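You operate a simulated robot arm through the tools that you are given. There is no shell and no other tool. Be economical: measure what you need, move in short steps, check, and stop when the job is done.

You run a simulated robot arm. Do the job below in one go: nothing can be reset, and whatever is moved stays where it is left.

TASK
Take the low white fitting with two yellow bands and leave it in the inside of the red check bin. Take the low white fitting with two blue bands and leave it on the top of the blue check bench. Put the tall white reducer with a black band over a blue band on top of the roll of red tape. Open the right drawer of the grey ring bench, fetch the white elbow and set it in the inside the right drawer of the grey ring bench and shut the drawer again. Put the short white pipe on the top of the grey ring bench away on the top of the grey check bench. Open the yellow drawer of the arm rack, put the coiled orange strap on the top of the grey ring bench away inside, then shut the drawer. Put the grey coupler fitting on top of the white reducer with a blue band over a yellow band. Put the roll of green tape from the top of the grey ring bench on the green filter with white pleats. Take the white dish and put it on the top of the long blue cabinet. Pull the blue lid open. The order is free. Set down upright: low white fitting with two yellow bands, low white fitting with two blue bands, short white pipe, grey coupler fitting.

It is judged by the outcome, as a careful person would: the job done as asked, and still so three seconds after it is handed in. It fails if anything else is knocked over, pushed out of place, dropped, spilled or broken. Lids that push on must go on centred and level and be pressed home; caps that screw on are set level and turned clockwise until they are tight.

THE ROBOT
A 7-joint arm with a fingered hand on a trunk, on a base that drives. Base frame: it is fixed to the floor where the robot stands at the start and does not move with it; the origin is under the middle of the robot, x ahead of it, y to its left, z up; the surface under the hand at the start is at about z = 0.8. Units: m, degrees, N and s.
With the tool pointing down near the work surface it reaches from about 0.28 to 0.74 m from the robot's upright axis, wherever it stands. Its first joint turns from -166.0 to 166.0 degrees. Places, roughly: blue lid [-0.2, -2.2, 0.8]; coiled orange strap (7x9x3 cm) [0.1, -2.4, 0.8]; drawer [6.1, -4.3, 0.6]; green filter with white pleats (17x14x2 cm) [-0.1, -2.8, 0.8]; grey coupler fitting (5x5x8 cm) [0, -2.5, 0.8]; inside of the red check bin (15x27 cm) [2.28, -1.24, 0.8]; inside the right drawer of the grey ring bench [-0.3, -2.6, 0.7]; low white fitting with two blue ba (6x7x8 cm) [0.5, -0.1, 0.8]; low white fitting with two yellow  (7x8x8 cm) [0.5, 0, 0.8]; right drawer of the grey ring bench [-0.4, -2.6, 0.7]; roll of green tape (7x7x5 cm) [0, -2.4, 0.8]; roll of red tape (7x7x5 cm) [-0.1, -1.7, 0.8]; short white pipe (5x5x8 cm) [0.2, -2.1, 0.8]; tall white reducer with a black ba (5x6x11 cm) [0.6, 0.3, 0.4]; top of the blue check bench [2.2, -1.9, 0.8]; top of the grey check bench [2.6, -0.7, 0.8]; top of the long blue cabinet [-1.1, -5.2, 0.8]; white dish (9x9x3 cm) [-0.3, -2.7, 0.8]; white elbow (8x8x5 cm) [0.1, -1.4, 0.8]; white reducer with a blue band ove (6x7x9 cm) [-0.4, -2.4, 0.8]; yellow drawer of the arm rack [6, -4.3, 0.7]. Payload 4 kg.
Tool frame: the origin (TCP) lies between the finger pads and is the grasp point; the fingertips stand 0.026 m ahead of it; z points along the fingers, y is the line along which they close. Largest opening 0.132 m; the body of the gripper starts 0.073 m behind the TCP. The gripper is a hand of 4 fingers: y runs from the thumb to the fingers, the wrist lies at [0, 0, -0.239] in the tool frame, and closing takes about 1.5 s.
Orientation is that of the tool frame in the base frame, as a unit quaternion [x, y, z, w]. With the fingers straight down and closing along the base's y, the tool's x points along the base's -x, its y along +y and its z along -z.

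THE INTERFACE
- The arm moves only by the tool nudge_tool. Its arguments are lists of equal length, an entry for each row: "xyz": the shift along the tool's x, y, z in m, a list of three; "dr": the turn, a rotation vector about the tool's x, y, z in degrees, a list of three; "grip": the closure, from 0 (fully open) to 1 (shut). In form: {"xyz": [[x, y, z], ...], "dr": [[ax, ay, az], ...], "grip": [grip, ...]}. A call has 1 to 8 rows; each row shifts and turns the commanded pose from where the row before left it, along the tool's axes as they then stand. Rows are played at 5 a second. More than 0.05 m and 8.6 degrees between two rows, or a gripper value outside its range, and nothing of the call is played. A pose out of reach is approached as far as the arm can. The call stops where the force on the tool passes 40 N (or 10 N more than at its start, if that is more) or the arm is blocked; 0.2 s more then pass. The fingers move at their own pace (about 0.072 m/s each) and stop on an object; they squeeze with about 24 N. The grip force told is the motor's: it shows also when the fingers shut on nothing. Time passes only in rows, and 0.2 s behind the last, so rows that do not move let the fingers close. The reply holds the time, the measured pose of the TCP, the force on the tool along the base axes, the opening and the grip force, in the units named above and with some noise, with the torque about the TCP (base axes, N m) and any sound that the robot's microphone picked up.
- Cameras (640 x 400 px; columns grow to the right, rows downward): "scene" is now at [0.0219, 0.1496, 1.4061]; the picture's right is [-0.05, -1.00, 0.00], its down [-0.69, 0.03, -0.72] and it looks along [0.72, -0.03, -0.69] (base axes); focal length 263 px, centre (320, 200). "wrist" rides on the gripper at [0.068, 0.002, -0.097] in the tool frame; the picture's right is [-0.03, 1.00, 0.00], its down [-0.82, -0.02, -0.58] and it looks along [-0.58, -0.01, 0.82] (tool axes); focal length 270 px, centre (320, 200). There is no depth. A picture from a camera that has moved, and an enlarged one, comes with that camera's place and axes in the base frame and with its lens.
- capture(camera): a new picture of that camera. No time passes.
- raise_lower(by): slides the trunk up (or, below 0, down) by that many m; the arm and the scene camera ride with it, the base frame stays. It gives what a move gives, with no picture.
- steer(legs): drives the robot by 1 to 6 legs, each [ahead, turn to the left] in m and degrees, along the robot's own axes; the way and the turn of a leg run together, so that a leg with both is an arc; at most 1.5 m and 180 degrees a leg. The arm and the cameras ride along, it lands a little off, and it stops where it bumps. It gives what a move gives.
- preshape(shape): the hand has 4 fingers and takes this shape, open, in about a second: jaw (thumb against the fingers, like two jaws); tri (thumb and two fingers); tip (a fingertip pinch); poke (one finger out to press); point (the index stretched); flat (the hand flat); cup (the hand cupped); fist (a fist). The gripper value then closes the fingers along that shape, each until it touches; the sizes above hold for jaw. It gives what a move gives, with no picture.
- pan_tilt(pan, tilt): turns the head with the scene camera to pan (to the left, within 155 degrees either way) and tilt (down, from -29 to 69), counted from straight ahead of the robot. It gives what a move gives.
- enlarge(camera, box): a new picture of the part [left, top, right, bottom] of that camera's present view, enlarged. No time passes.
- finish_job(): hands the job in; it is judged then, once.

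Work in short steps. Places have to be worked out from the pictures, the camera data and where the tool is seen: move nearer, look again, correct. Check each grasp and each placing, and mend what went wrong. You have 556 turns and 360 pictures in all, those below and enlarged ones among them. Open the gripper and draw the arm clear of the work before you hand the job in, unless the task says otherwise; then end with one line.

The tools are called after "Request:" by a JSON object that holds its "fn" and its "kwargs". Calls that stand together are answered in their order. nudge_tool: Moves the arm, as the interface text tells. Its arguments: {"type":"object","properties":{"xyz":{"type":"array"},"dr":{"type":"array"},"grip":{"type":"array"}},"required":["xyz","dr","grip"]} The other tools are called the same way: raise_lower (by) slides the trunk up or down; preshape (shape) gives the hand a shape; steer (legs) drives the base; pan_tilt (pan, tilt) turns the head that bears the scene camera; capture (camera) takes a picture; enlarge (camera, box) takes an enlarged picture of a part of a camera's view; finish_job () hands the job in.

At the start:

```text
t: 0.0
tool_pos: [0.4667, 0.1453, 1.073]
tcp_rot: [0.0, 1.0, -0.001, 0.0]
wrist_force: [0.3, -0.5, -0.2]
wrist_torque: [0.02, 0.02, 0.03]
width: 0.1316
gripper_force: 0.0
shape: jaw
trunk travel left (down, up): [-0.375, 0.215]
robot x, y, heading: [-0.0028, -0.0004, -0.2]
head pan, tilt: [-2.7, 43.8]
```

scene: 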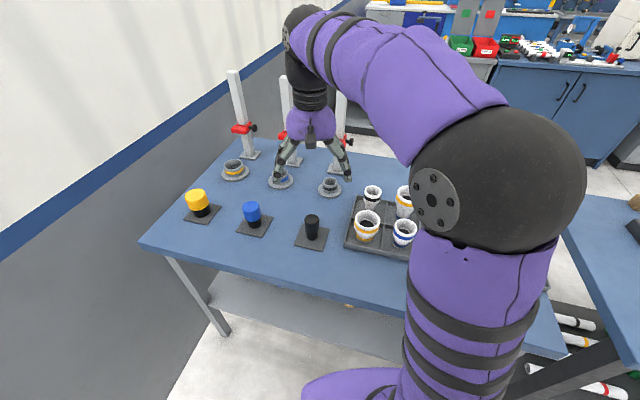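
wrist: 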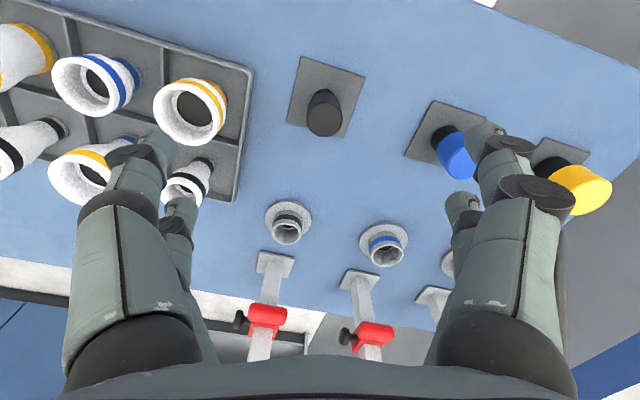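

I'll begin by looking closely at the tray with fittings.

Request:
{"fn": "enlarge", "kwargs": {"camera": "wrist", "box": [0, 0, 320, 220]}}

Request:
{"fn": "enlarge", "kwargs": {"camera": "scene", "box": [180, 130, 440, 320]}}

```text
1.82 times, centred on (160, 110) of wrist
camera zoom: at [0.3986, 0.147, 1.1693], right [0.03, 1.0, 0.0], down [0.82, -0.02, 0.58], along [0.58, -0.01, -0.82], focal length 491 px, centre (611, 364)
```

zoom: 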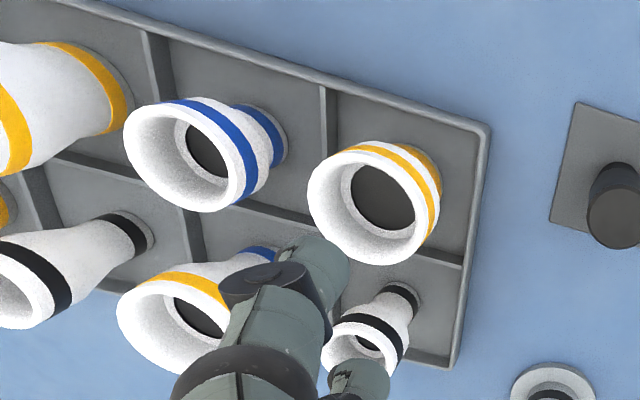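

```text
2.11 times, centred on (310, 225) of scene
camera zoom: at [0.0219, 0.1496, 1.4061], right [-0.05, -1.0, 0.0], down [-0.69, 0.03, -0.72], along [0.72, -0.03, -0.69], focal length 554 px, centre (341, 147)
```

zoom: 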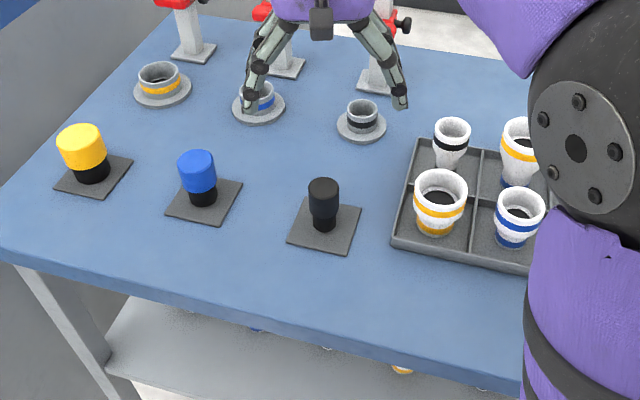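

The scene agrees with the coordinates. Now I'll survey the room to the right and ahead with the head.

Request:
{"fn": "pan_tilt", "kwargs": {"pan": -90, "tilt": 25}}

Request:
{"fn": "capture", "kwargs": {"camera": "scene"}}

Request:
{"fn": "pan_tilt", "kwargs": {"pan": -35, "tilt": 20}}

Request:
{"fn": "capture", "kwargs": {"camera": "scene"}}

Request:
{"fn": "pan_tilt", "kwargs": {"pan": -140, "tilt": 20}}

Request:
{"fn": "capture", "kwargs": {"camera": "scene"}}

```text
t: 1.6
tool_pos: [0.4672, 0.1442, 1.0724]
tcp_rot: [0.001, 1.0, 0.0, 0.0]
wrist_force: [0.0, -0.5, 0.2]
wrist_torque: [0.02, 0.03, -0.03]
width: 0.1321
gripper_force: 0.0
shape: jaw
trunk travel left (down, up): [-0.375, 0.215]
robot x, y, heading: [-0.0007, -0.0018, 0.0]
head pan, tilt: [-90.0, 25.0]
```

```text
355 pictures are left
camera scene: at [-0.0602, 0.0614, 1.435], right [-1.0, 0.0, 0.0], down [0.0, 0.42, -0.91], along [0.0, -0.91, -0.42], focal length 263 px, centre (320, 200)
```

scene: 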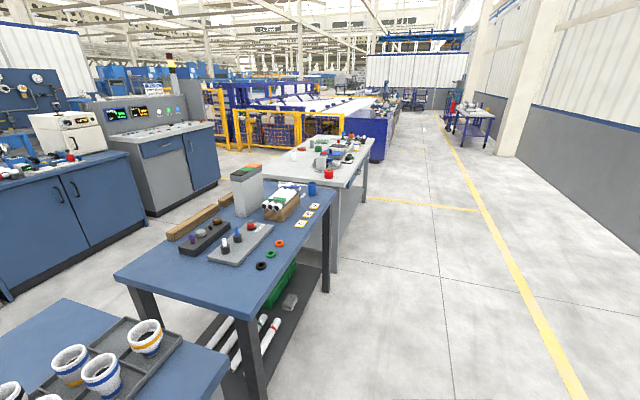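

```text
t: 2.9
tool_pos: [0.468, 0.1442, 1.0722]
tcp_rot: [0.0, 1.0, 0.0, 0.0]
wrist_force: [0.8, 0.3, 0.3]
wrist_torque: [0.01, -0.02, -0.04]
width: 0.132
gripper_force: 0.0
shape: jaw
trunk travel left (down, up): [-0.375, 0.215]
robot x, y, heading: [-0.0006, -0.0002, -0.2]
head pan, tilt: [-35.0, 20.0]
```

```text
354 pictures are left
camera scene: at [0.016, 0.1, 1.4431], right [-0.57, -0.82, 0.0], down [-0.28, 0.2, -0.94], along [0.77, -0.54, -0.34], focal length 263 px, centre (320, 200)
```

scene: 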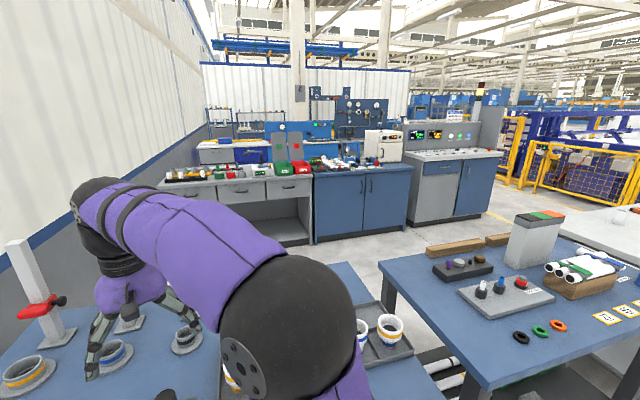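

```text
t: 4.7
tool_pos: [0.4665, 0.1447, 1.0737]
tcp_rot: [0.001, 1.0, 0.001, 0.0]
wrist_force: [0.7, 1.1, 0.1]
wrist_torque: [-0.02, 0.04, -0.01]
width: 0.1317
gripper_force: 0.0
shape: jaw
trunk travel left (down, up): [-0.375, 0.215]
robot x, y, heading: [0.0002, 0.0004, -0.1]
head pan, tilt: [-140.0, 20.0]
```

```text
353 pictures are left
camera scene: at [-0.1316, 0.0936, 1.4431], right [-0.64, 0.77, 0.0], down [0.26, 0.22, -0.94], along [-0.72, -0.6, -0.34], focal length 263 px, centre (320, 200)
```

scene: 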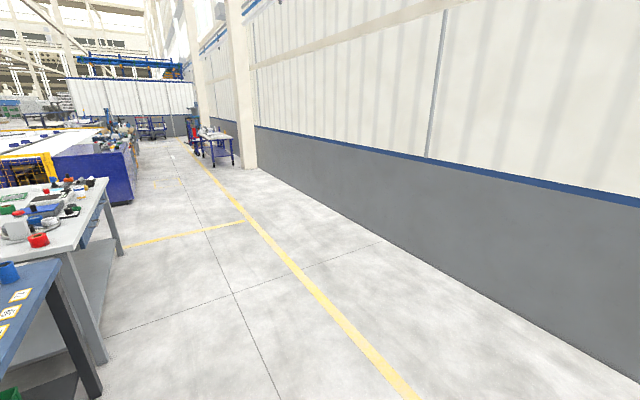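

The benches form an arc: A (here), B, then the grey ring bench; the check benches lie across an aisle reached round the south end of the ring bench. First I position the hand over the yellow-banded fitting (~[0.481, 0.004]), closing along the tray diagonal.

Request:
{"fn": "nudge_tool", "kwargs": {"xyz": [[-0.0035, -0.035, 0.02], [-0.0035, -0.035, 0.02], [-0.0035, -0.035, 0.02], [-0.0035, -0.035, 0.02], [0, 0, 0], [0, 0, 0], [0, 0, 0], [0, 0, 0]], "dr": [[0, 0, 0], [0, 0, 0], [0, 0, 0], [0, 0, 0], [0, 0, -7.25], [0, 0, -7.25], [0, 0, -7.25], [0, 0, -7.25]], "grip": [0.25, 0.25, 0.25, 0.25, 0.25, 0.25, 0.25, 0.25]}}

Request:
{"fn": "capture", "kwargs": {"camera": "wrist"}}

Request:
{"fn": "pan_tilt", "kwargs": {"pan": 0, "tilt": 45}}

Request:
{"fn": "capture", "kwargs": {"camera": "scene"}}

```text
t: 6.5
tool_pos: [0.4812, 0.0063, 0.9921]
tcp_rot: [-0.252, 0.968, 0.0, 0.0]
wrist_force: [-0.1, -0.9, 0.4]
wrist_torque: [-0.02, 0.0, -0.02]
width: 0.0995
gripper_force: 0.0
shape: jaw
trunk travel left (down, up): [-0.375, 0.215]
robot x, y, heading: [-0.0047, -0.0002, -0.2]
head pan, tilt: [-140.0, 20.0]
```

```text
352 pictures are left
camera wrist: at [0.4203, -0.0259, 1.089], right [-0.46, 0.89, 0.0], down [0.72, 0.38, 0.58], along [0.51, 0.27, -0.82], focal length 270 px, centre (320, 200)
```

wrist: 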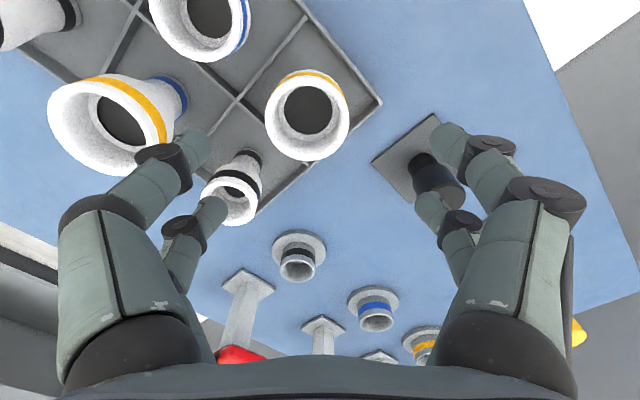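

```text
t: 8.7
tool_pos: [0.4808, 0.0059, 0.9933]
tcp_rot: [-0.25, 0.968, 0.0, 0.0]
wrist_force: [0.1, 0.0, 0.0]
wrist_torque: [0.0, -0.01, 0.02]
width: 0.0992
gripper_force: 0.2
shape: jaw
trunk travel left (down, up): [-0.375, 0.215]
robot x, y, heading: [0.0036, -0.0037, 0.1]
head pan, tilt: [0.0, 45.0]
```

```text
351 pictures are left
camera scene: at [0.0211, 0.1534, 1.4044], right [0.0, -1.0, 0.0], down [-0.71, 0.0, -0.71], along [0.71, 0.0, -0.71], focal length 263 px, centre (320, 200)
```

scene: 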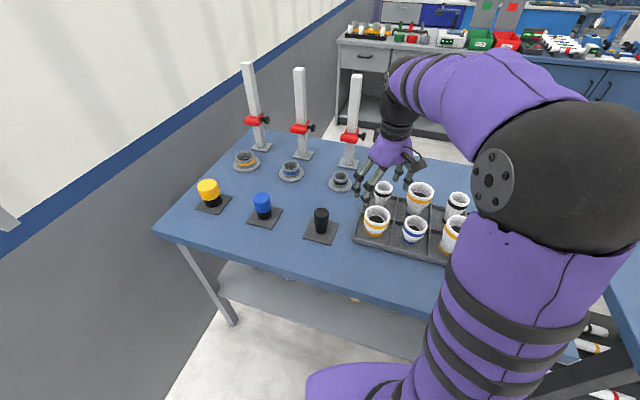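

The fitting appears about 1 cm off along tool −y in the wrist view; I correct, descend partly and recheck.

Request:
{"fn": "nudge_tool", "kwargs": {"xyz": [[0.006, -0.009, 0.02], [0, 0, 0.03], [0, 0, 0.02]], "dr": [[0, 0, 0], [0, 0, 0], [0, 0, 0]], "grip": [0.25, 0.25, 0.25]}}

Request:
{"fn": "capture", "kwargs": {"camera": "wrist"}}

Request:
{"fn": "enlarge", "kwargs": {"camera": "scene", "box": [320, 130, 480, 260]}}

```text
t: 9.5
tool_pos: [0.4797, -0.006, 0.9233]
tcp_rot: [-0.25, 0.968, 0.0, -0.001]
wrist_force: [-0.5, 0.8, 0.9]
wrist_torque: [-0.01, -0.01, 0.03]
width: 0.0992
gripper_force: 0.1
shape: jaw
trunk travel left (down, up): [-0.375, 0.215]
robot x, y, heading: [-0.0022, -0.0025, 0.2]
head pan, tilt: [0.0, 45.0]
```

```text
350 pictures are left
camera wrist: at [0.4194, -0.0366, 1.0195], right [-0.46, 0.89, 0.0], down [0.72, 0.38, 0.58], along [0.51, 0.27, -0.82], focal length 270 px, centre (320, 200)
```

wrist: 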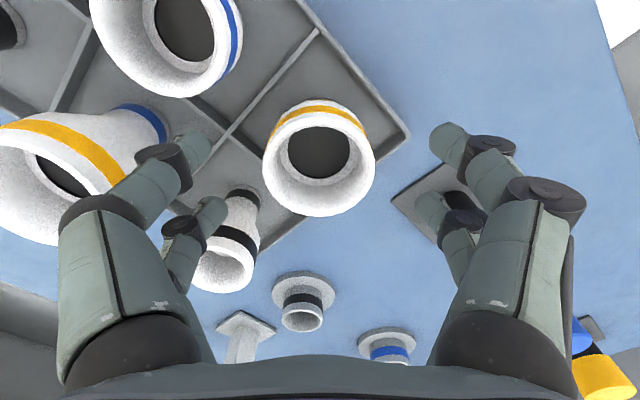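

```text
3.08 times, centred on (400, 195) of scene
camera zoom: at [0.021, 0.1535, 1.4044], right [0.0, -1.0, 0.0], down [-0.71, 0.0, -0.71], along [0.71, 0.0, -0.71], focal length 810 px, centre (74, 215)
```

zoom: 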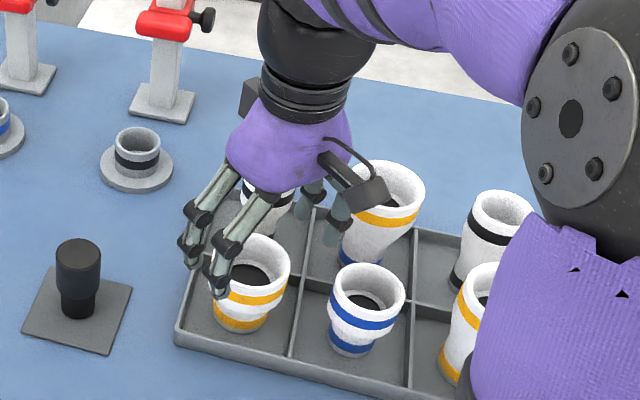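

Well centred. Descend to grasp height and close.

Request:
{"fn": "nudge_tool", "kwargs": {"xyz": [[0, 0, 0.03], [0, 0, 0.03], [0, 0, 0], [0, 0, 0], [0, 0, 0], [0, 0, 0]], "dr": [[0, 0, 0], [0, 0, 0], [0, 0, 0], [0, 0, 0], [0, 0, 0], [0, 0, 0]], "grip": [0.25, 0.25, 0.8, 0.8, 0.8, 0.8]}}

Request:
{"fn": "capture", "kwargs": {"camera": "wrist"}}

Request:
{"fn": "enlarge", "kwargs": {"camera": "scene", "box": [320, 130, 480, 260]}}

```text
t: 10.9
tool_pos: [0.48, -0.0067, 0.8641]
tcp_rot: [-0.25, 0.968, 0.0, 0.0]
wrist_force: [0.1, 0.2, -0.7]
wrist_torque: [0.01, 0.0, -0.01]
width: 0.0219
gripper_force: 24.9
shape: jaw
trunk travel left (down, up): [-0.375, 0.215]
robot x, y, heading: [0.0025, 0.001, 0.2]
head pan, tilt: [0.0, 45.0]
```

```text
348 pictures are left
camera wrist: at [0.4197, -0.0382, 0.9603], right [-0.46, 0.89, 0.0], down [0.72, 0.38, 0.58], along [0.51, 0.27, -0.82], focal length 270 px, centre (320, 200)
```

wrist: 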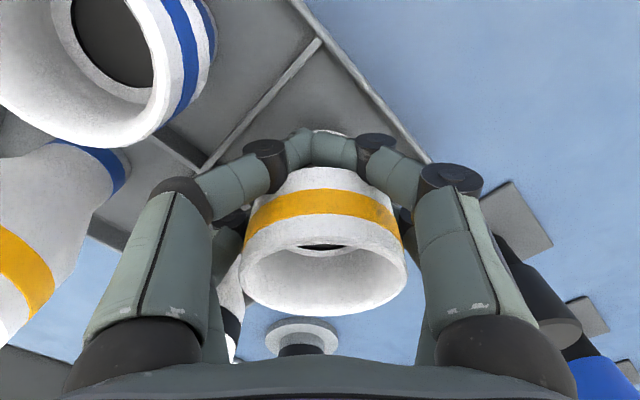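

```text
3.08 times, centred on (400, 195) of scene
camera zoom: at [0.0211, 0.1535, 1.4044], right [0.0, -1.0, 0.0], down [-0.71, 0.0, -0.71], along [0.71, 0.0, -0.71], focal length 810 px, centre (74, 215)
```

zoom: 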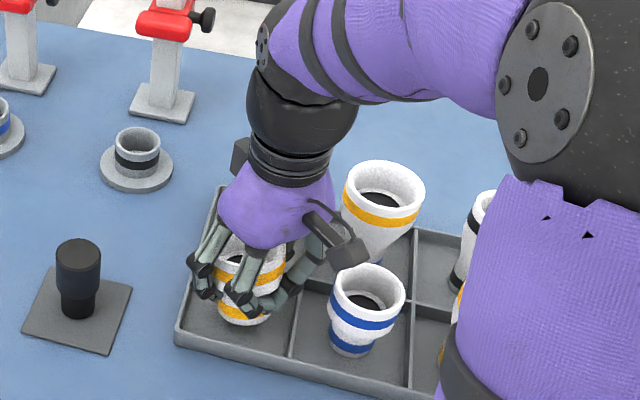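

The fingers closed unusually far (2.2 cm) and the fitting seems pushed forward/tilted. Let me look closely before doing anything.

Request:
{"fn": "enlarge", "kwargs": {"camera": "wrist", "box": [160, 100, 480, 360]}}

Request:
{"fn": "enlarge", "kwargs": {"camera": "scene", "box": [355, 180, 405, 220]}}

```text
1.54 times, centred on (320, 230) of wrist
camera zoom: at [0.4197, -0.0382, 0.9603], right [-0.46, 0.89, 0.0], down [0.72, 0.38, 0.58], along [0.51, 0.27, -0.82], focal length 416 px, centre (320, 154)
```

zoom: 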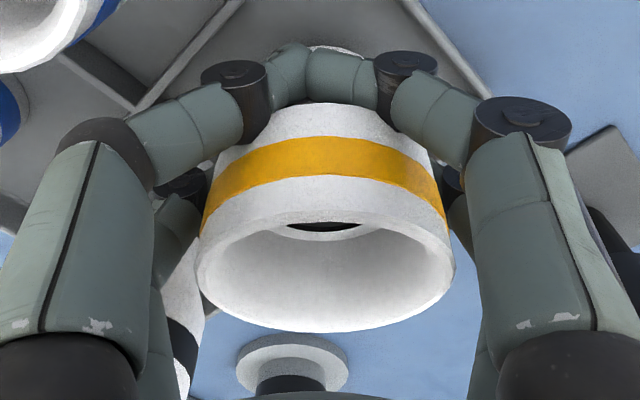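

```text
10.00 times, centred on (380, 200) of scene
camera zoom: at [0.0211, 0.1535, 1.4044], right [0.0, -1.0, 0.0], down [-0.71, 0.0, -0.71], along [0.71, 0.0, -0.71], focal length 2631 px, centre (-280, 200)
```

zoom: 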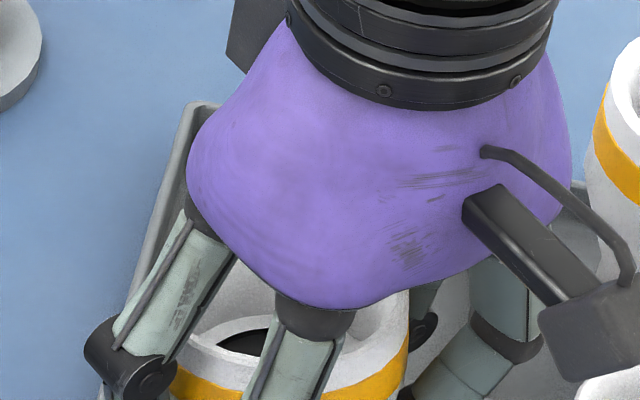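

The near finger pair slid past the narrow lower part and pushed the fitting ~2 cm forward. I'll open, raise, and regrasp on the wide upper part.

Request:
{"fn": "nudge_tool", "kwargs": {"xyz": [[0, 0, 0], [0, 0, 0], [0, 0, 0], [0, 0, 0], [0, 0, -0.02], [0, 0, -0.02], [0, 0, -0.02]], "dr": [[0, 0, 0], [0, 0, 0], [0, 0, 0], [0, 0, 0], [0, 0, 0], [0, 0, 0], [0, 0, 0]], "grip": [0.25, 0.25, 0.25, 0.25, 0.25, 0.25, 0.25]}}

Request:
{"fn": "capture", "kwargs": {"camera": "wrist"}}

```text
t: 12.5
tool_pos: [0.4798, -0.0071, 0.9226]
tcp_rot: [-0.251, 0.968, 0.0, 0.001]
wrist_force: [-0.2, -1.2, -0.4]
wrist_torque: [-0.02, 0.0, 0.01]
width: 0.0988
gripper_force: 0.1
shape: jaw
trunk travel left (down, up): [-0.375, 0.215]
robot x, y, heading: [0.0018, 0.0001, 0.3]
head pan, tilt: [0.0, 45.0]
```

```text
344 pictures are left
camera wrist: at [0.4196, -0.0379, 1.0197], right [-0.46, 0.89, 0.0], down [0.72, 0.38, 0.58], along [0.51, 0.27, -0.82], focal length 270 px, centre (320, 200)
```

wrist: 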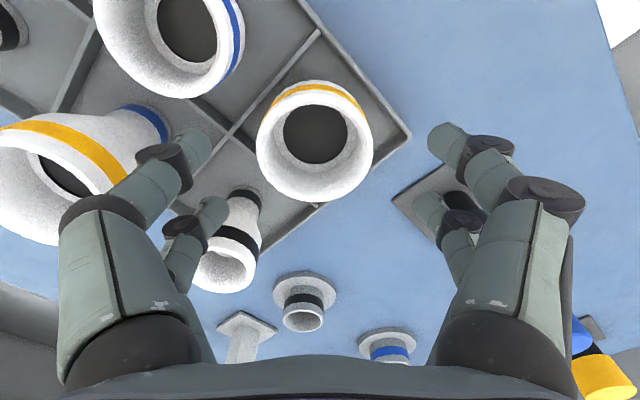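

The fitting is upright again, now about 1 cm toward tool +x. I'll regrasp higher, on the wide cylinder.

Request:
{"fn": "nudge_tool", "kwargs": {"xyz": [[0.012, -0.003, 0.01], [0, 0, 0.03], [0, 0, 0], [0, 0, 0], [0, 0, 0], [0, 0, 0], [0, 0, 0]], "dr": [[0, 0, 0], [0, 0, 0], [0, 0, 0], [0, 0, 0], [0, 0, 0], [0, 0, 0], [0, 0, 0]], "grip": [0.25, 0.25, 0.6, 0.6, 0.6, 0.6, 0.6]}}

Request:
{"fn": "capture", "kwargs": {"camera": "wrist"}}

Request:
{"fn": "enlarge", "kwargs": {"camera": "scene", "box": [320, 130, 480, 260]}}

```text
t: 14.1
tool_pos: [0.4722, -0.0156, 0.8829]
tcp_rot: [-0.25, 0.968, 0.001, 0.0]
wrist_force: [-0.1, -0.4, 0.3]
wrist_torque: [-0.04, 0.02, 0.0]
width: 0.0562
gripper_force: 0.0
shape: jaw
trunk travel left (down, up): [-0.375, 0.215]
robot x, y, heading: [0.0, 0.0034, 0.2]
head pan, tilt: [0.0, 45.0]
```

```text
343 pictures are left
camera wrist: at [0.4114, -0.0457, 0.9798], right [-0.46, 0.89, 0.0], down [0.72, 0.38, 0.58], along [0.51, 0.27, -0.82], focal length 270 px, centre (320, 200)
```

wrist: 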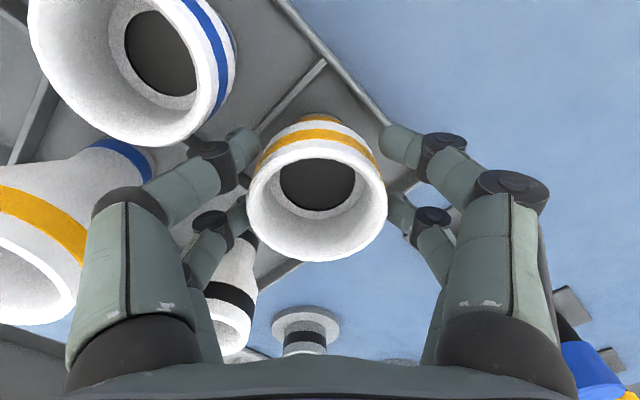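

```text
3.08 times, centred on (400, 195) of scene
camera zoom: at [0.021, 0.1535, 1.4044], right [0.0, -1.0, 0.0], down [-0.71, 0.0, -0.71], along [0.71, 0.0, -0.71], focal length 810 px, centre (74, 215)
```

zoom: 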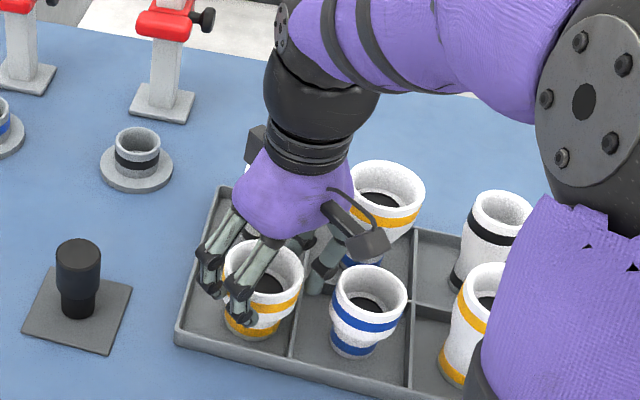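

Fingers are now at 5.6 cm without contact, fitting centred. Continue closing.

Request:
{"fn": "nudge_tool", "kwargs": {"xyz": [[0, 0, 0], [0, 0, 0], [0, 0, 0]], "dr": [[0, 0, 0], [0, 0, 0], [0, 0, 0]], "grip": [0.66, 0.7, 0.75]}}

Request:
{"fn": "capture", "kwargs": {"camera": "wrist"}}

```text
t: 14.9
tool_pos: [0.4706, -0.0155, 0.8829]
tcp_rot: [-0.251, 0.968, -0.001, 0.0]
wrist_force: [-0.2, -0.3, -1.0]
wrist_torque: [-0.01, 0.01, -0.02]
width: 0.0334
gripper_force: 24.2
shape: jaw
trunk travel left (down, up): [-0.375, 0.215]
robot x, y, heading: [0.0005, -0.0009, 0.1]
head pan, tilt: [0.0, 45.0]
```

```text
341 pictures are left
camera wrist: at [0.4114, -0.0458, 0.9797], right [-0.46, 0.89, 0.0], down [0.72, 0.38, 0.58], along [0.51, 0.27, -0.82], focal length 270 px, centre (320, 200)
```

wrist: 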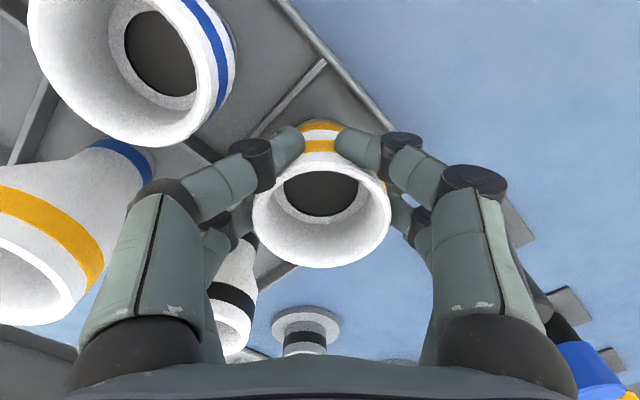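

Contact with full grip force and the fitting still centred and upright. Lift and check.

Request:
{"fn": "nudge_tool", "kwargs": {"xyz": [[0, 0, -0.02], [0, 0, -0.03], [0, 0, -0.04], [0, 0, -0.04]], "dr": [[0, 0, 0], [0, 0, 0], [0, 0, 0], [0, 0, 0]], "grip": [0.8, 0.8, 0.8, 0.8]}}

Request:
{"fn": "capture", "kwargs": {"camera": "wrist"}}

Request:
{"fn": "enlarge", "kwargs": {"camera": "scene", "box": [320, 130, 480, 260]}}

```text
t: 15.9
tool_pos: [0.4736, -0.0136, 1.0139]
tcp_rot: [-0.25, 0.968, 0.0, -0.001]
wrist_force: [0.3, 0.0, -0.6]
wrist_torque: [-0.03, 0.01, 0.0]
width: 0.0246
gripper_force: 23.8
shape: jaw
trunk travel left (down, up): [-0.375, 0.215]
robot x, y, heading: [0.0004, 0.0, 0.4]
head pan, tilt: [0.0, 45.0]
```

```text
340 pictures are left
camera wrist: at [0.4119, -0.0449, 1.1113], right [-0.46, 0.89, 0.0], down [0.72, 0.38, 0.58], along [0.51, 0.27, -0.82], focal length 270 px, centre (320, 200)
```

wrist: 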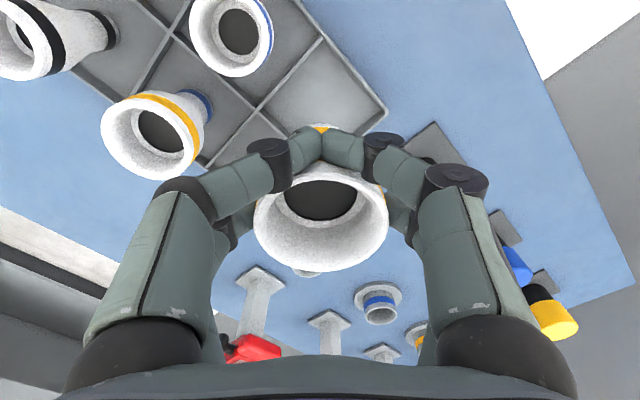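

```text
3.08 times, centred on (400, 195) of scene
camera zoom: at [0.0212, 0.1534, 1.4044], right [0.0, -1.0, 0.0], down [-0.71, 0.0, -0.71], along [0.71, 0.0, -0.71], focal length 810 px, centre (74, 215)
```

zoom: 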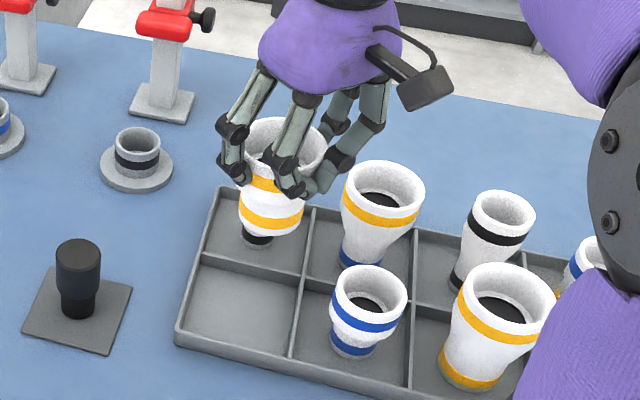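

Fitting is securely lifted, seat clear. I'll raise the trunk a bit and drive out backwards, then south along the west side of the benches.

Request:
{"fn": "raise_lower", "kwargs": {"by": 0.1}}

Request:
{"fn": "steer", "kwargs": {"legs": [[-1.25, 0], [0, -90], [1.2, 0]]}}

Request:
{"fn": "pan_tilt", "kwargs": {"pan": 20, "tilt": 25}}

Request:
{"fn": "capture", "kwargs": {"camera": "scene"}}

```text
t: 17.2
tool_pos: [0.4733, -0.0133, 1.1145]
tcp_rot: [-0.251, 0.968, -0.001, 0.0]
wrist_force: [-1.0, -0.3, -0.8]
wrist_torque: [-0.01, 0.02, -0.01]
width: 0.0244
gripper_force: 23.6
shape: jaw
trunk travel left (down, up): [-0.475, 0.115]
robot x, y, heading: [-0.0017, -0.0004, -0.0]
head pan, tilt: [0.0, 45.0]
```

```text
t: 33.4
tool_pos: [-1.2034, -1.6896, 1.1138]
tcp_rot: [0.499, 0.867, -0.001, 0.0]
wrist_force: [-0.3, -0.1, -2.0]
wrist_torque: [0.03, 0.01, -0.04]
width: 0.0242
gripper_force: 23.8
shape: jaw
trunk travel left (down, up): [-0.475, 0.115]
robot x, y, heading: [-1.2028, -1.2166, -88.8]
head pan, tilt: [0.0, 45.0]
```

```text
t: 34.2
tool_pos: [-1.2054, -1.6902, 1.1143]
tcp_rot: [0.498, 0.867, 0.0, -0.001]
wrist_force: [0.3, 0.2, -0.3]
wrist_torque: [0.02, 0.07, 0.02]
width: 0.0241
gripper_force: 23.7
shape: jaw
trunk travel left (down, up): [-0.475, 0.115]
robot x, y, heading: [-1.1985, -1.2177, -89.0]
head pan, tilt: [20.0, 25.0]
```

```text
338 pictures are left
camera scene: at [-1.0159, -1.24, 1.5349], right [-0.93, -0.36, 0.0], down [-0.15, 0.39, -0.91], along [0.33, -0.84, -0.42], focal length 263 px, centre (320, 200)
```

scene: 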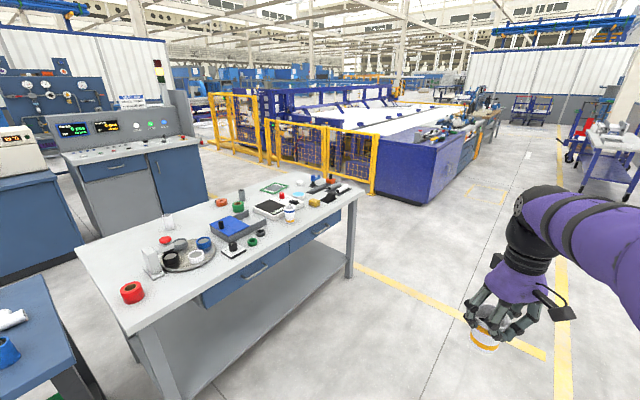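

Path south is clear. Drive to y≈-3.75, turn east, go to x≈0.75.

Request:
{"fn": "steer", "kwargs": {"legs": [[1.3, 0], [1.23, 0], [0, 89], [1.0, 0], [0.95, 0]]}}

Request:
{"fn": "pan_tilt", "kwargs": {"pan": 40, "tilt": 25}}

Request:
{"fn": "capture", "kwargs": {"camera": "scene"}}

```text
t: 60.1
tool_pos: [1.2446, -3.8637, 1.1143]
tcp_rot: [-0.233, 0.972, 0.0, 0.0]
wrist_force: [1.0, 0.3, -1.5]
wrist_torque: [0.0, 0.05, 0.03]
width: 0.0238
gripper_force: 24.1
shape: jaw
trunk travel left (down, up): [-0.475, 0.115]
robot x, y, heading: [0.7735, -3.8321, -2.0]
head pan, tilt: [20.0, 25.0]
```

```text
t: 60.9
tool_pos: [1.2438, -3.8628, 1.1153]
tcp_rot: [-0.233, 0.972, 0.001, 0.0]
wrist_force: [-0.5, -0.1, -1.0]
wrist_torque: [0.0, 0.02, 0.01]
width: 0.0239
gripper_force: 23.9
shape: jaw
trunk travel left (down, up): [-0.475, 0.115]
robot x, y, heading: [0.7741, -3.8322, -2.1]
head pan, tilt: [40.0, 25.0]
```

```text
337 pictures are left
camera scene: at [0.7909, -3.6209, 1.535], right [0.62, -0.79, 0.0], down [-0.33, -0.26, -0.91], along [0.71, 0.56, -0.42], focal length 263 px, centre (320, 200)
```

scene: 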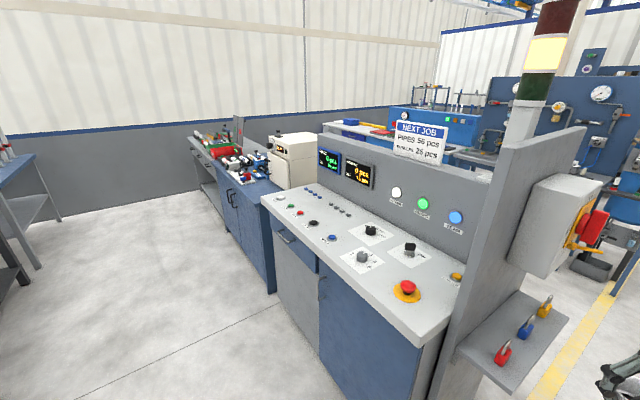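

Aisle is wide. Turn north-east-ish and drive to about [1.25, -1.6].

Request:
{"fn": "steer", "kwargs": {"legs": [[0, 80], [1.15, 0], [1.1, 0], [0, -60]]}}

Request:
{"fn": "pan_tilt", "kwargs": {"pan": 0, "tilt": 30}}

Request:
{"fn": "capture", "kwargs": {"camera": "scene"}}

```text
t: 79.0
tool_pos: [1.6907, -1.464, 1.1139]
tcp_rot: [-0.394, 0.919, 0.0, 0.0]
wrist_force: [-0.3, 0.9, -0.4]
wrist_torque: [-0.01, -0.01, 0.01]
width: 0.0236
gripper_force: 24.0
shape: jaw
trunk travel left (down, up): [-0.475, 0.115]
robot x, y, heading: [1.2423, -1.5893, 17.3]
head pan, tilt: [40.0, 25.0]
```

```text
t: 80.0
tool_pos: [1.6912, -1.4622, 1.1138]
tcp_rot: [-0.393, 0.919, 0.0, 0.0]
wrist_force: [-0.7, -1.1, -1.2]
wrist_torque: [-0.02, 0.03, 0.0]
width: 0.0233
gripper_force: 23.7
shape: jaw
trunk travel left (down, up): [-0.475, 0.115]
robot x, y, heading: [1.2386, -1.5915, 17.3]
head pan, tilt: [0.0, 30.0]
```

```text
336 pictures are left
camera scene: at [1.2198, -1.4351, 1.527], right [0.3, -0.95, 0.0], down [-0.48, -0.15, -0.87], along [0.83, 0.26, -0.5], focal length 263 px, centre (320, 200)
```

scene: 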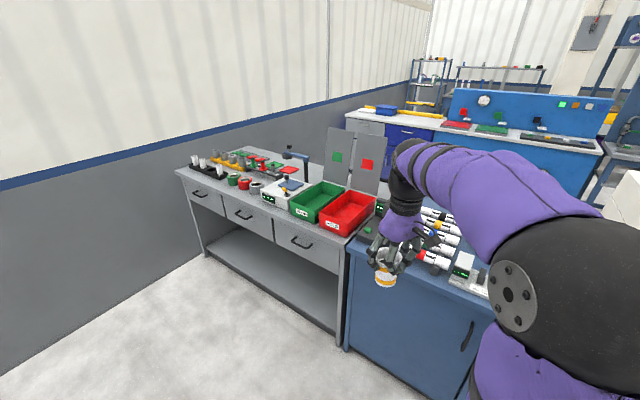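

The red bin matches ~[2.28,-1.24] and the bench front is tilted about -16°. Drive to [1.69,-1.06] facing it.

Request:
{"fn": "steer", "kwargs": {"legs": [[0, 33], [0.69, 0], [0, -66]]}}

Request:
{"fn": "pan_tilt", "kwargs": {"pan": -5, "tilt": 45}}

Request:
{"fn": "capture", "kwargs": {"camera": "scene"}}

Request:
{"fn": "capture", "kwargs": {"camera": "wrist"}}

```text
t: 88.7
tool_pos: [2.1358, -1.2038, 1.1144]
tcp_rot: [-0.114, 0.994, 0.0, 0.0]
wrist_force: [-0.4, -0.2, -0.9]
wrist_torque: [0.02, 0.01, 0.0]
width: 0.0234
gripper_force: 24.7
shape: jaw
trunk travel left (down, up): [-0.475, 0.115]
robot x, y, heading: [1.6831, -1.0615, -16.1]
head pan, tilt: [0.0, 30.0]
```

```text
t: 89.5
tool_pos: [2.1351, -1.2057, 1.1145]
tcp_rot: [-0.114, 0.993, 0.0, 0.0]
wrist_force: [0.1, -0.8, -1.0]
wrist_torque: [0.01, 0.04, 0.03]
width: 0.0237
gripper_force: 23.8
shape: jaw
trunk travel left (down, up): [-0.475, 0.115]
robot x, y, heading: [1.6854, -1.0632, -16.1]
head pan, tilt: [-5.0, 45.0]
```

```text
335 pictures are left
camera scene: at [1.7448, -0.9272, 1.5044], right [-0.36, -0.93, 0.0], down [-0.66, 0.25, -0.71], along [0.66, -0.25, -0.71], focal length 263 px, centre (320, 200)
```

scene: 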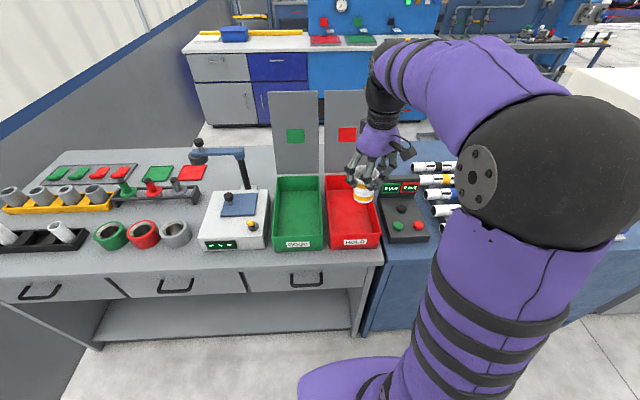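

```text
334 pictures are left
camera wrist: at [2.0681, -1.2184, 1.2109], right [-0.2, 0.98, 0.0], down [0.8, 0.17, 0.58], along [0.57, 0.12, -0.82], focal length 270 px, centre (320, 200)
```

wrist: 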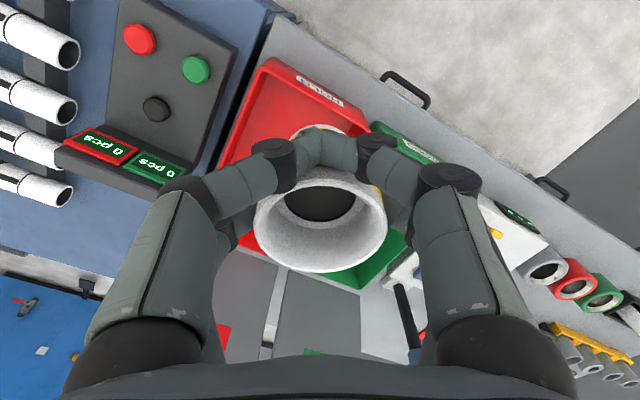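

The bin's long axis runs away from the robot. I'll turn the hand ~62° so the fingers open along that axis.

Request:
{"fn": "nudge_tool", "kwargs": {"xyz": [[0, 0, 0], [0, 0, 0], [0, 0, 0], [0, 0, 0], [0, 0, 0], [0, 0, 0], [0, 0, 0], [0, 0, 0]], "dr": [[0, 0, -7.8], [0, 0, -7.8], [0, 0, -7.8], [0, 0, -7.8], [0, 0, -7.8], [0, 0, -7.8], [0, 0, -7.8], [0, 0, -7.8]], "grip": [0.8, 0.8, 0.8, 0.8, 0.8, 0.8, 0.8, 0.8]}}

Request:
{"fn": "enlarge", "kwargs": {"camera": "scene", "box": [280, 100, 440, 260]}}

Request:
{"fn": "capture", "kwargs": {"camera": "wrist"}}

```text
t: 91.3
tool_pos: [2.1354, -1.2055, 1.1097]
tcp_rot: [-0.595, 0.804, 0.005, -0.006]
wrist_force: [-0.1, 0.6, 0.5]
wrist_torque: [-0.07, -0.04, 0.01]
width: 0.0234
gripper_force: 24.1
shape: jaw
out of reach, approached as far as the arm can: row 8
trunk travel left (down, up): [-0.475, 0.115]
robot x, y, heading: [1.6831, -1.0638, -16.0]
head pan, tilt: [-5.0, 45.0]
```

```text
2.50 times, centred on (360, 180) of scene
camera zoom: at [1.7443, -0.9273, 1.5044], right [-0.36, -0.93, 0.0], down [-0.66, 0.25, -0.71], along [0.66, -0.25, -0.71], focal length 658 px, centre (220, 250)
```

zoom: 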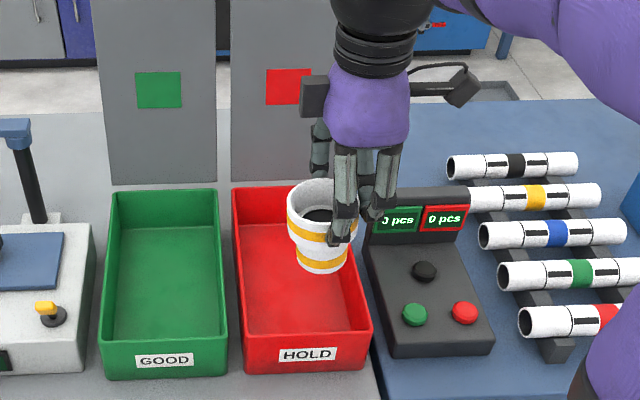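

```text
332 pictures are left
camera wrist: at [2.1149, -1.2691, 1.2065], right [-0.95, 0.32, 0.01], down [0.27, 0.77, 0.57], along [0.17, 0.55, -0.82], focal length 270 px, centre (320, 200)
```

wrist: 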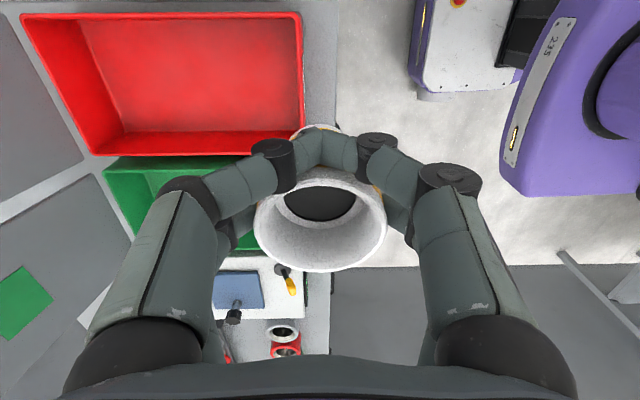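

Wrist is at its turning limit; I'll back off a few degrees, then move above the bin centre and lower partially.

Request:
{"fn": "nudge_tool", "kwargs": {"xyz": [[0, -0.038, 0], [0, -0.038, 0], [-0.003, -0.038, 0], [-0.003, -0.038, 0], [0, 0, 0.04], [0, 0, 0.04], [0, 0, 0.04]], "dr": [[0, 0, 3], [0, 0, 3], [0, 0, 0], [0, 0, 0], [0, 0, 0], [0, 0, 0], [0, 0, 0]], "grip": [0.8, 0.8, 0.8, 0.8, 0.8, 0.8, 0.8]}}

Request:
{"fn": "enlarge", "kwargs": {"camera": "scene", "box": [280, 100, 440, 260]}}

Request:
{"fn": "capture", "kwargs": {"camera": "wrist"}}

```text
t: 92.9
tool_pos: [2.2838, -1.2464, 0.9877]
tcp_rot: [-0.57, 0.821, 0.0, 0.0]
wrist_force: [-0.3, -0.5, -1.8]
wrist_torque: [-0.01, 0.0, 0.01]
width: 0.023
gripper_force: 23.9
shape: jaw
trunk travel left (down, up): [-0.475, 0.115]
robot x, y, heading: [1.6856, -1.06, -15.9]
head pan, tilt: [-5.0, 45.0]
```

```text
2.50 times, centred on (360, 180) of scene
camera zoom: at [1.7451, -0.9273, 1.5044], right [-0.36, -0.93, 0.0], down [-0.66, 0.25, -0.71], along [0.66, -0.25, -0.71], focal length 658 px, centre (220, 250)
```

zoom: 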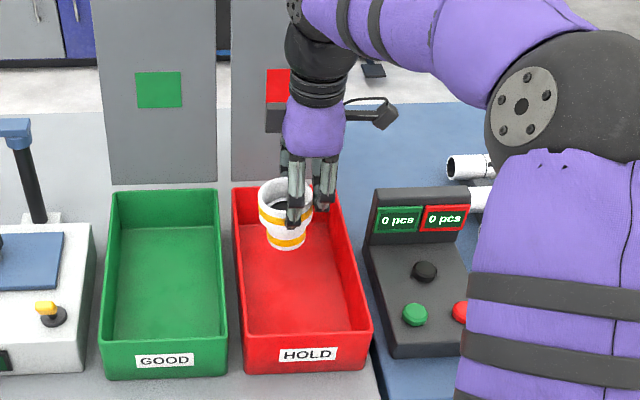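

```text
330 pictures are left
camera wrist: at [2.2571, -1.3079, 1.0838], right [-0.93, 0.37, 0.0], down [0.3, 0.76, 0.58], along [0.22, 0.54, -0.82], focal length 270 px, centre (320, 200)
```

wrist: 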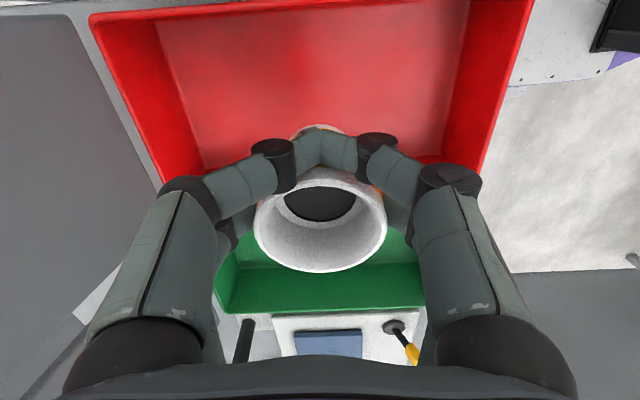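

The fitting is a bit close to the left wall of the bin; shift ~2 cm toward its middle and lower until near floor.

Request:
{"fn": "nudge_tool", "kwargs": {"xyz": [[0.018, 0, 0.01], [0, 0, 0.035], [0, 0, 0.035], [0, 0, 0.01]], "dr": [[0, 0, 0], [0, 0, 0], [0, 0, 0], [0, 0, 0]], "grip": [0.8, 0.8, 0.8, 0.8]}}

Request:
{"fn": "enlarge", "kwargs": {"camera": "scene", "box": [300, 140, 400, 260]}}

```text
t: 93.9
tool_pos: [2.2776, -1.2635, 0.8971]
tcp_rot: [-0.571, 0.821, 0.0, 0.0]
wrist_force: [-0.5, -0.1, -1.0]
wrist_torque: [-0.03, 0.02, 0.01]
width: 0.0234
gripper_force: 23.3
shape: jaw
trunk travel left (down, up): [-0.475, 0.115]
robot x, y, heading: [1.6881, -1.0612, -16.1]
head pan, tilt: [-5.0, 45.0]
```

```text
3.33 times, centred on (350, 200) of scene
camera zoom: at [1.745, -0.9273, 1.5044], right [-0.36, -0.93, 0.0], down [-0.66, 0.25, -0.71], along [0.66, -0.25, -0.71], focal length 877 px, centre (220, 200)
```

zoom: 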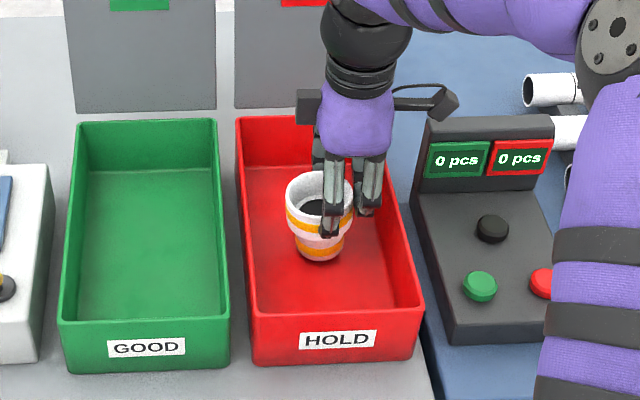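

Well inside the bin and close to the floor. Lower in small steps until contact.

Request:
{"fn": "nudge_tool", "kwargs": {"xyz": [[0, 0, 0.006], [0, 0, 0.005], [0, 0, 0.004], [0, 0, 0.004]], "dr": [[0, 0, 0], [0, 0, 0], [0, 0, 0], [0, 0, 0]], "grip": [0.8, 0.8, 0.8, 0.8]}}

Request:
{"fn": "enlarge", "kwargs": {"camera": "scene", "box": [320, 160, 390, 230]}}

```text
t: 94.9
tool_pos: [2.277, -1.2653, 0.8817]
tcp_rot: [-0.57, 0.822, -0.002, 0.001]
wrist_force: [-1.1, -4.7, 17.1]
wrist_torque: [0.29, -0.06, 0.01]
width: 0.0234
gripper_force: 24.0
shape: jaw
trunk travel left (down, up): [-0.475, 0.115]
robot x, y, heading: [1.6845, -1.062, -16.0]
head pan, tilt: [-5.0, 45.0]
```

```text
5.71 times, centred on (355, 195) of scene
camera zoom: at [1.7434, -0.9273, 1.5048], right [-0.36, -0.93, 0.0], down [-0.66, 0.25, -0.71], along [0.66, -0.25, -0.71], focal length 1504 px, centre (120, 229)
```

zoom: 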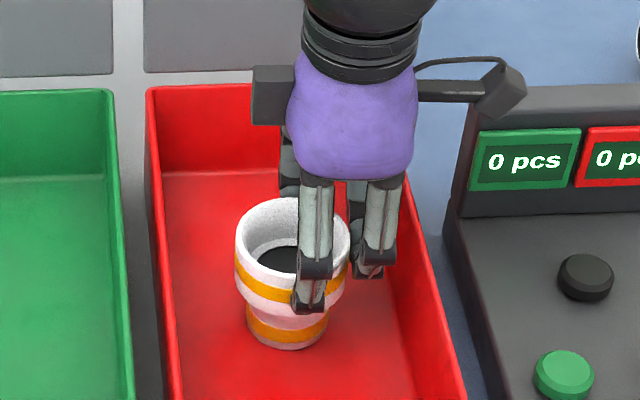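

Contact at 17 N. Release gently and rise.

Request:
{"fn": "nudge_tool", "kwargs": {"xyz": [[0, 0, 0], [0, 0, 0], [0, 0, 0], [0, 0, 0], [0, 0, -0.03], [0, 0, -0.04], [0, 0, -0.04], [0, 0, -0.04]], "dr": [[0, 0, 0], [0, 0, 0], [0, 0, 0], [0, 0, 0], [0, 0, 0], [0, 0, 0], [0, 0, 0], [0, 0, 0]], "grip": [0.65, 0.5, 0.4, 0.3, 0.3, 0.3, 0.3, 0.3]}}

Request:
{"fn": "enlarge", "kwargs": {"camera": "scene", "box": [300, 140, 400, 260]}}

```text
t: 96.7
tool_pos: [2.2747, -1.2633, 1.0289]
tcp_rot: [-0.57, 0.822, 0.001, 0.0]
wrist_force: [-0.7, 0.0, 0.0]
wrist_torque: [0.01, 0.0, 0.05]
width: 0.0919
gripper_force: 0.0
shape: jaw
trunk travel left (down, up): [-0.475, 0.115]
robot x, y, heading: [1.6822, -1.0639, -16.1]
head pan, tilt: [-5.0, 45.0]
```

```text
3.33 times, centred on (350, 200) of scene
camera zoom: at [1.7448, -0.9271, 1.5043], right [-0.36, -0.93, 0.0], down [-0.66, 0.25, -0.71], along [0.66, -0.25, -0.71], focal length 877 px, centre (220, 200)
```

zoom: 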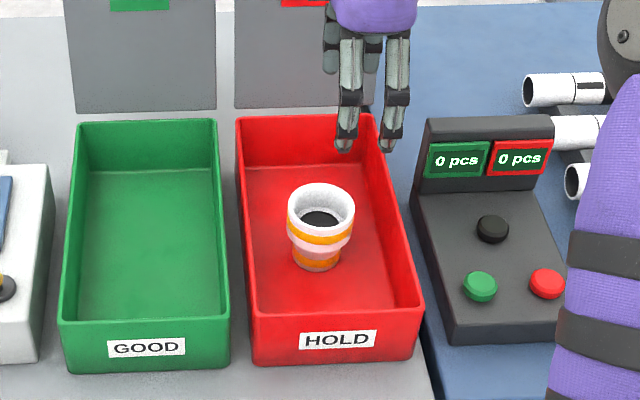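

Yellow fitting stands upright in the red bin. Since the pipe on the ring bench goes to this side too, I'll next fetch it from the bench's aisle side. Raise and unwind the hand, then drive to ~[0.76,-2.24] facing the ring bench.

Request:
{"fn": "nudge_tool", "kwargs": {"xyz": [[0, 0, -0.015], [0, 0, -0.015], [0, 0, -0.015], [0, 0, -0.015], [0, 0, -0.015], [0, 0, -0.015], [0, 0, 0], [0, 0, 0]], "dr": [[0, 0, 8], [0, 0, 8], [0, 0, 8], [0, 0, 8], [0, 0, 8], [0, 0, 8], [0, 0, 8], [0, 0, 8]], "grip": [0.2, 0.2, 0.2, 0.2, 0.2, 0.2, 0.2, 0.2]}}

Request:
{"fn": "steer", "kwargs": {"legs": [[-0.4, 0], [0, -97], [1.4, 0], [0, -81]]}}

Request:
{"fn": "pan_tilt", "kwargs": {"pan": 0, "tilt": 45}}

Request:
{"fn": "capture", "kwargs": {"camera": "scene"}}

Request:
{"fn": "capture", "kwargs": {"camera": "wrist"}}

```text
t: 98.5
tool_pos: [2.2758, -1.2625, 1.1195]
tcp_rot: [-0.047, 0.999, 0.0, 0.0]
wrist_force: [0.1, -1.0, 0.0]
wrist_torque: [0.02, -0.02, -0.03]
width: 0.1052
gripper_force: 0.0
shape: jaw
trunk travel left (down, up): [-0.475, 0.115]
robot x, y, heading: [1.6868, -1.0632, -16.2]
head pan, tilt: [-5.0, 45.0]
```

```text
t: 115.8
tool_pos: [0.174, -2.0257, 1.1203]
tcp_rot: [0.999, 0.05, 0.0, 0.0]
wrist_force: [-0.1, 1.1, -1.2]
wrist_torque: [0.0, 0.02, -0.03]
width: 0.1056
gripper_force: 0.1
shape: jaw
trunk travel left (down, up): [-0.475, 0.115]
robot x, y, heading: [0.7641, -2.225, 164.2]
head pan, tilt: [-5.0, 45.0]
```

```text
t: 116.5
tool_pos: [0.1724, -2.0248, 1.121]
tcp_rot: [0.999, 0.049, 0.0, 0.001]
wrist_force: [0.5, -0.2, 0.0]
wrist_torque: [0.01, 0.0, 0.01]
width: 0.1056
gripper_force: 0.0
shape: jaw
trunk travel left (down, up): [-0.475, 0.115]
robot x, y, heading: [0.7655, -2.2223, 163.9]
head pan, tilt: [0.0, 45.0]
```

```text
326 pictures are left
camera scene: at [0.7021, -2.3645, 1.5044], right [0.27, 0.96, 0.0], down [0.68, -0.19, -0.71], along [-0.68, 0.19, -0.71], focal length 263 px, centre (320, 200)
```

scene: 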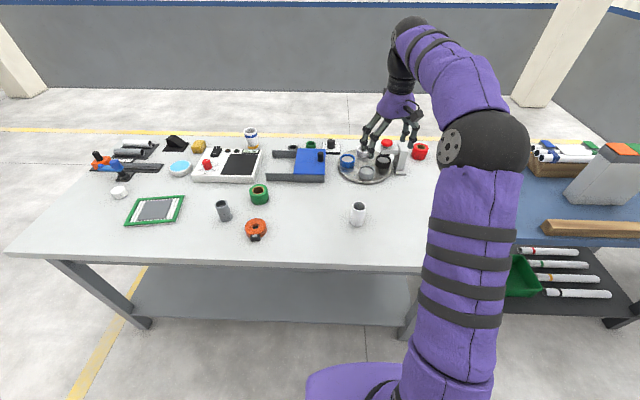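

```text
325 pictures are left
camera wrist: at [0.2416, -2.0196, 1.2169], right [0.07, -1.0, 0.0], down [-0.81, -0.06, 0.58], along [-0.58, -0.04, -0.82], focal length 270 px, centre (320, 200)
```

wrist: 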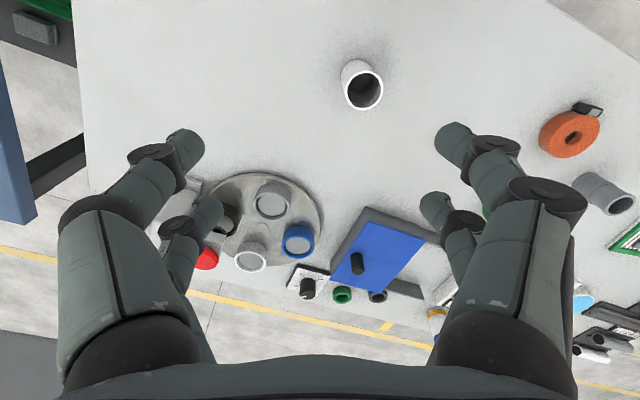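

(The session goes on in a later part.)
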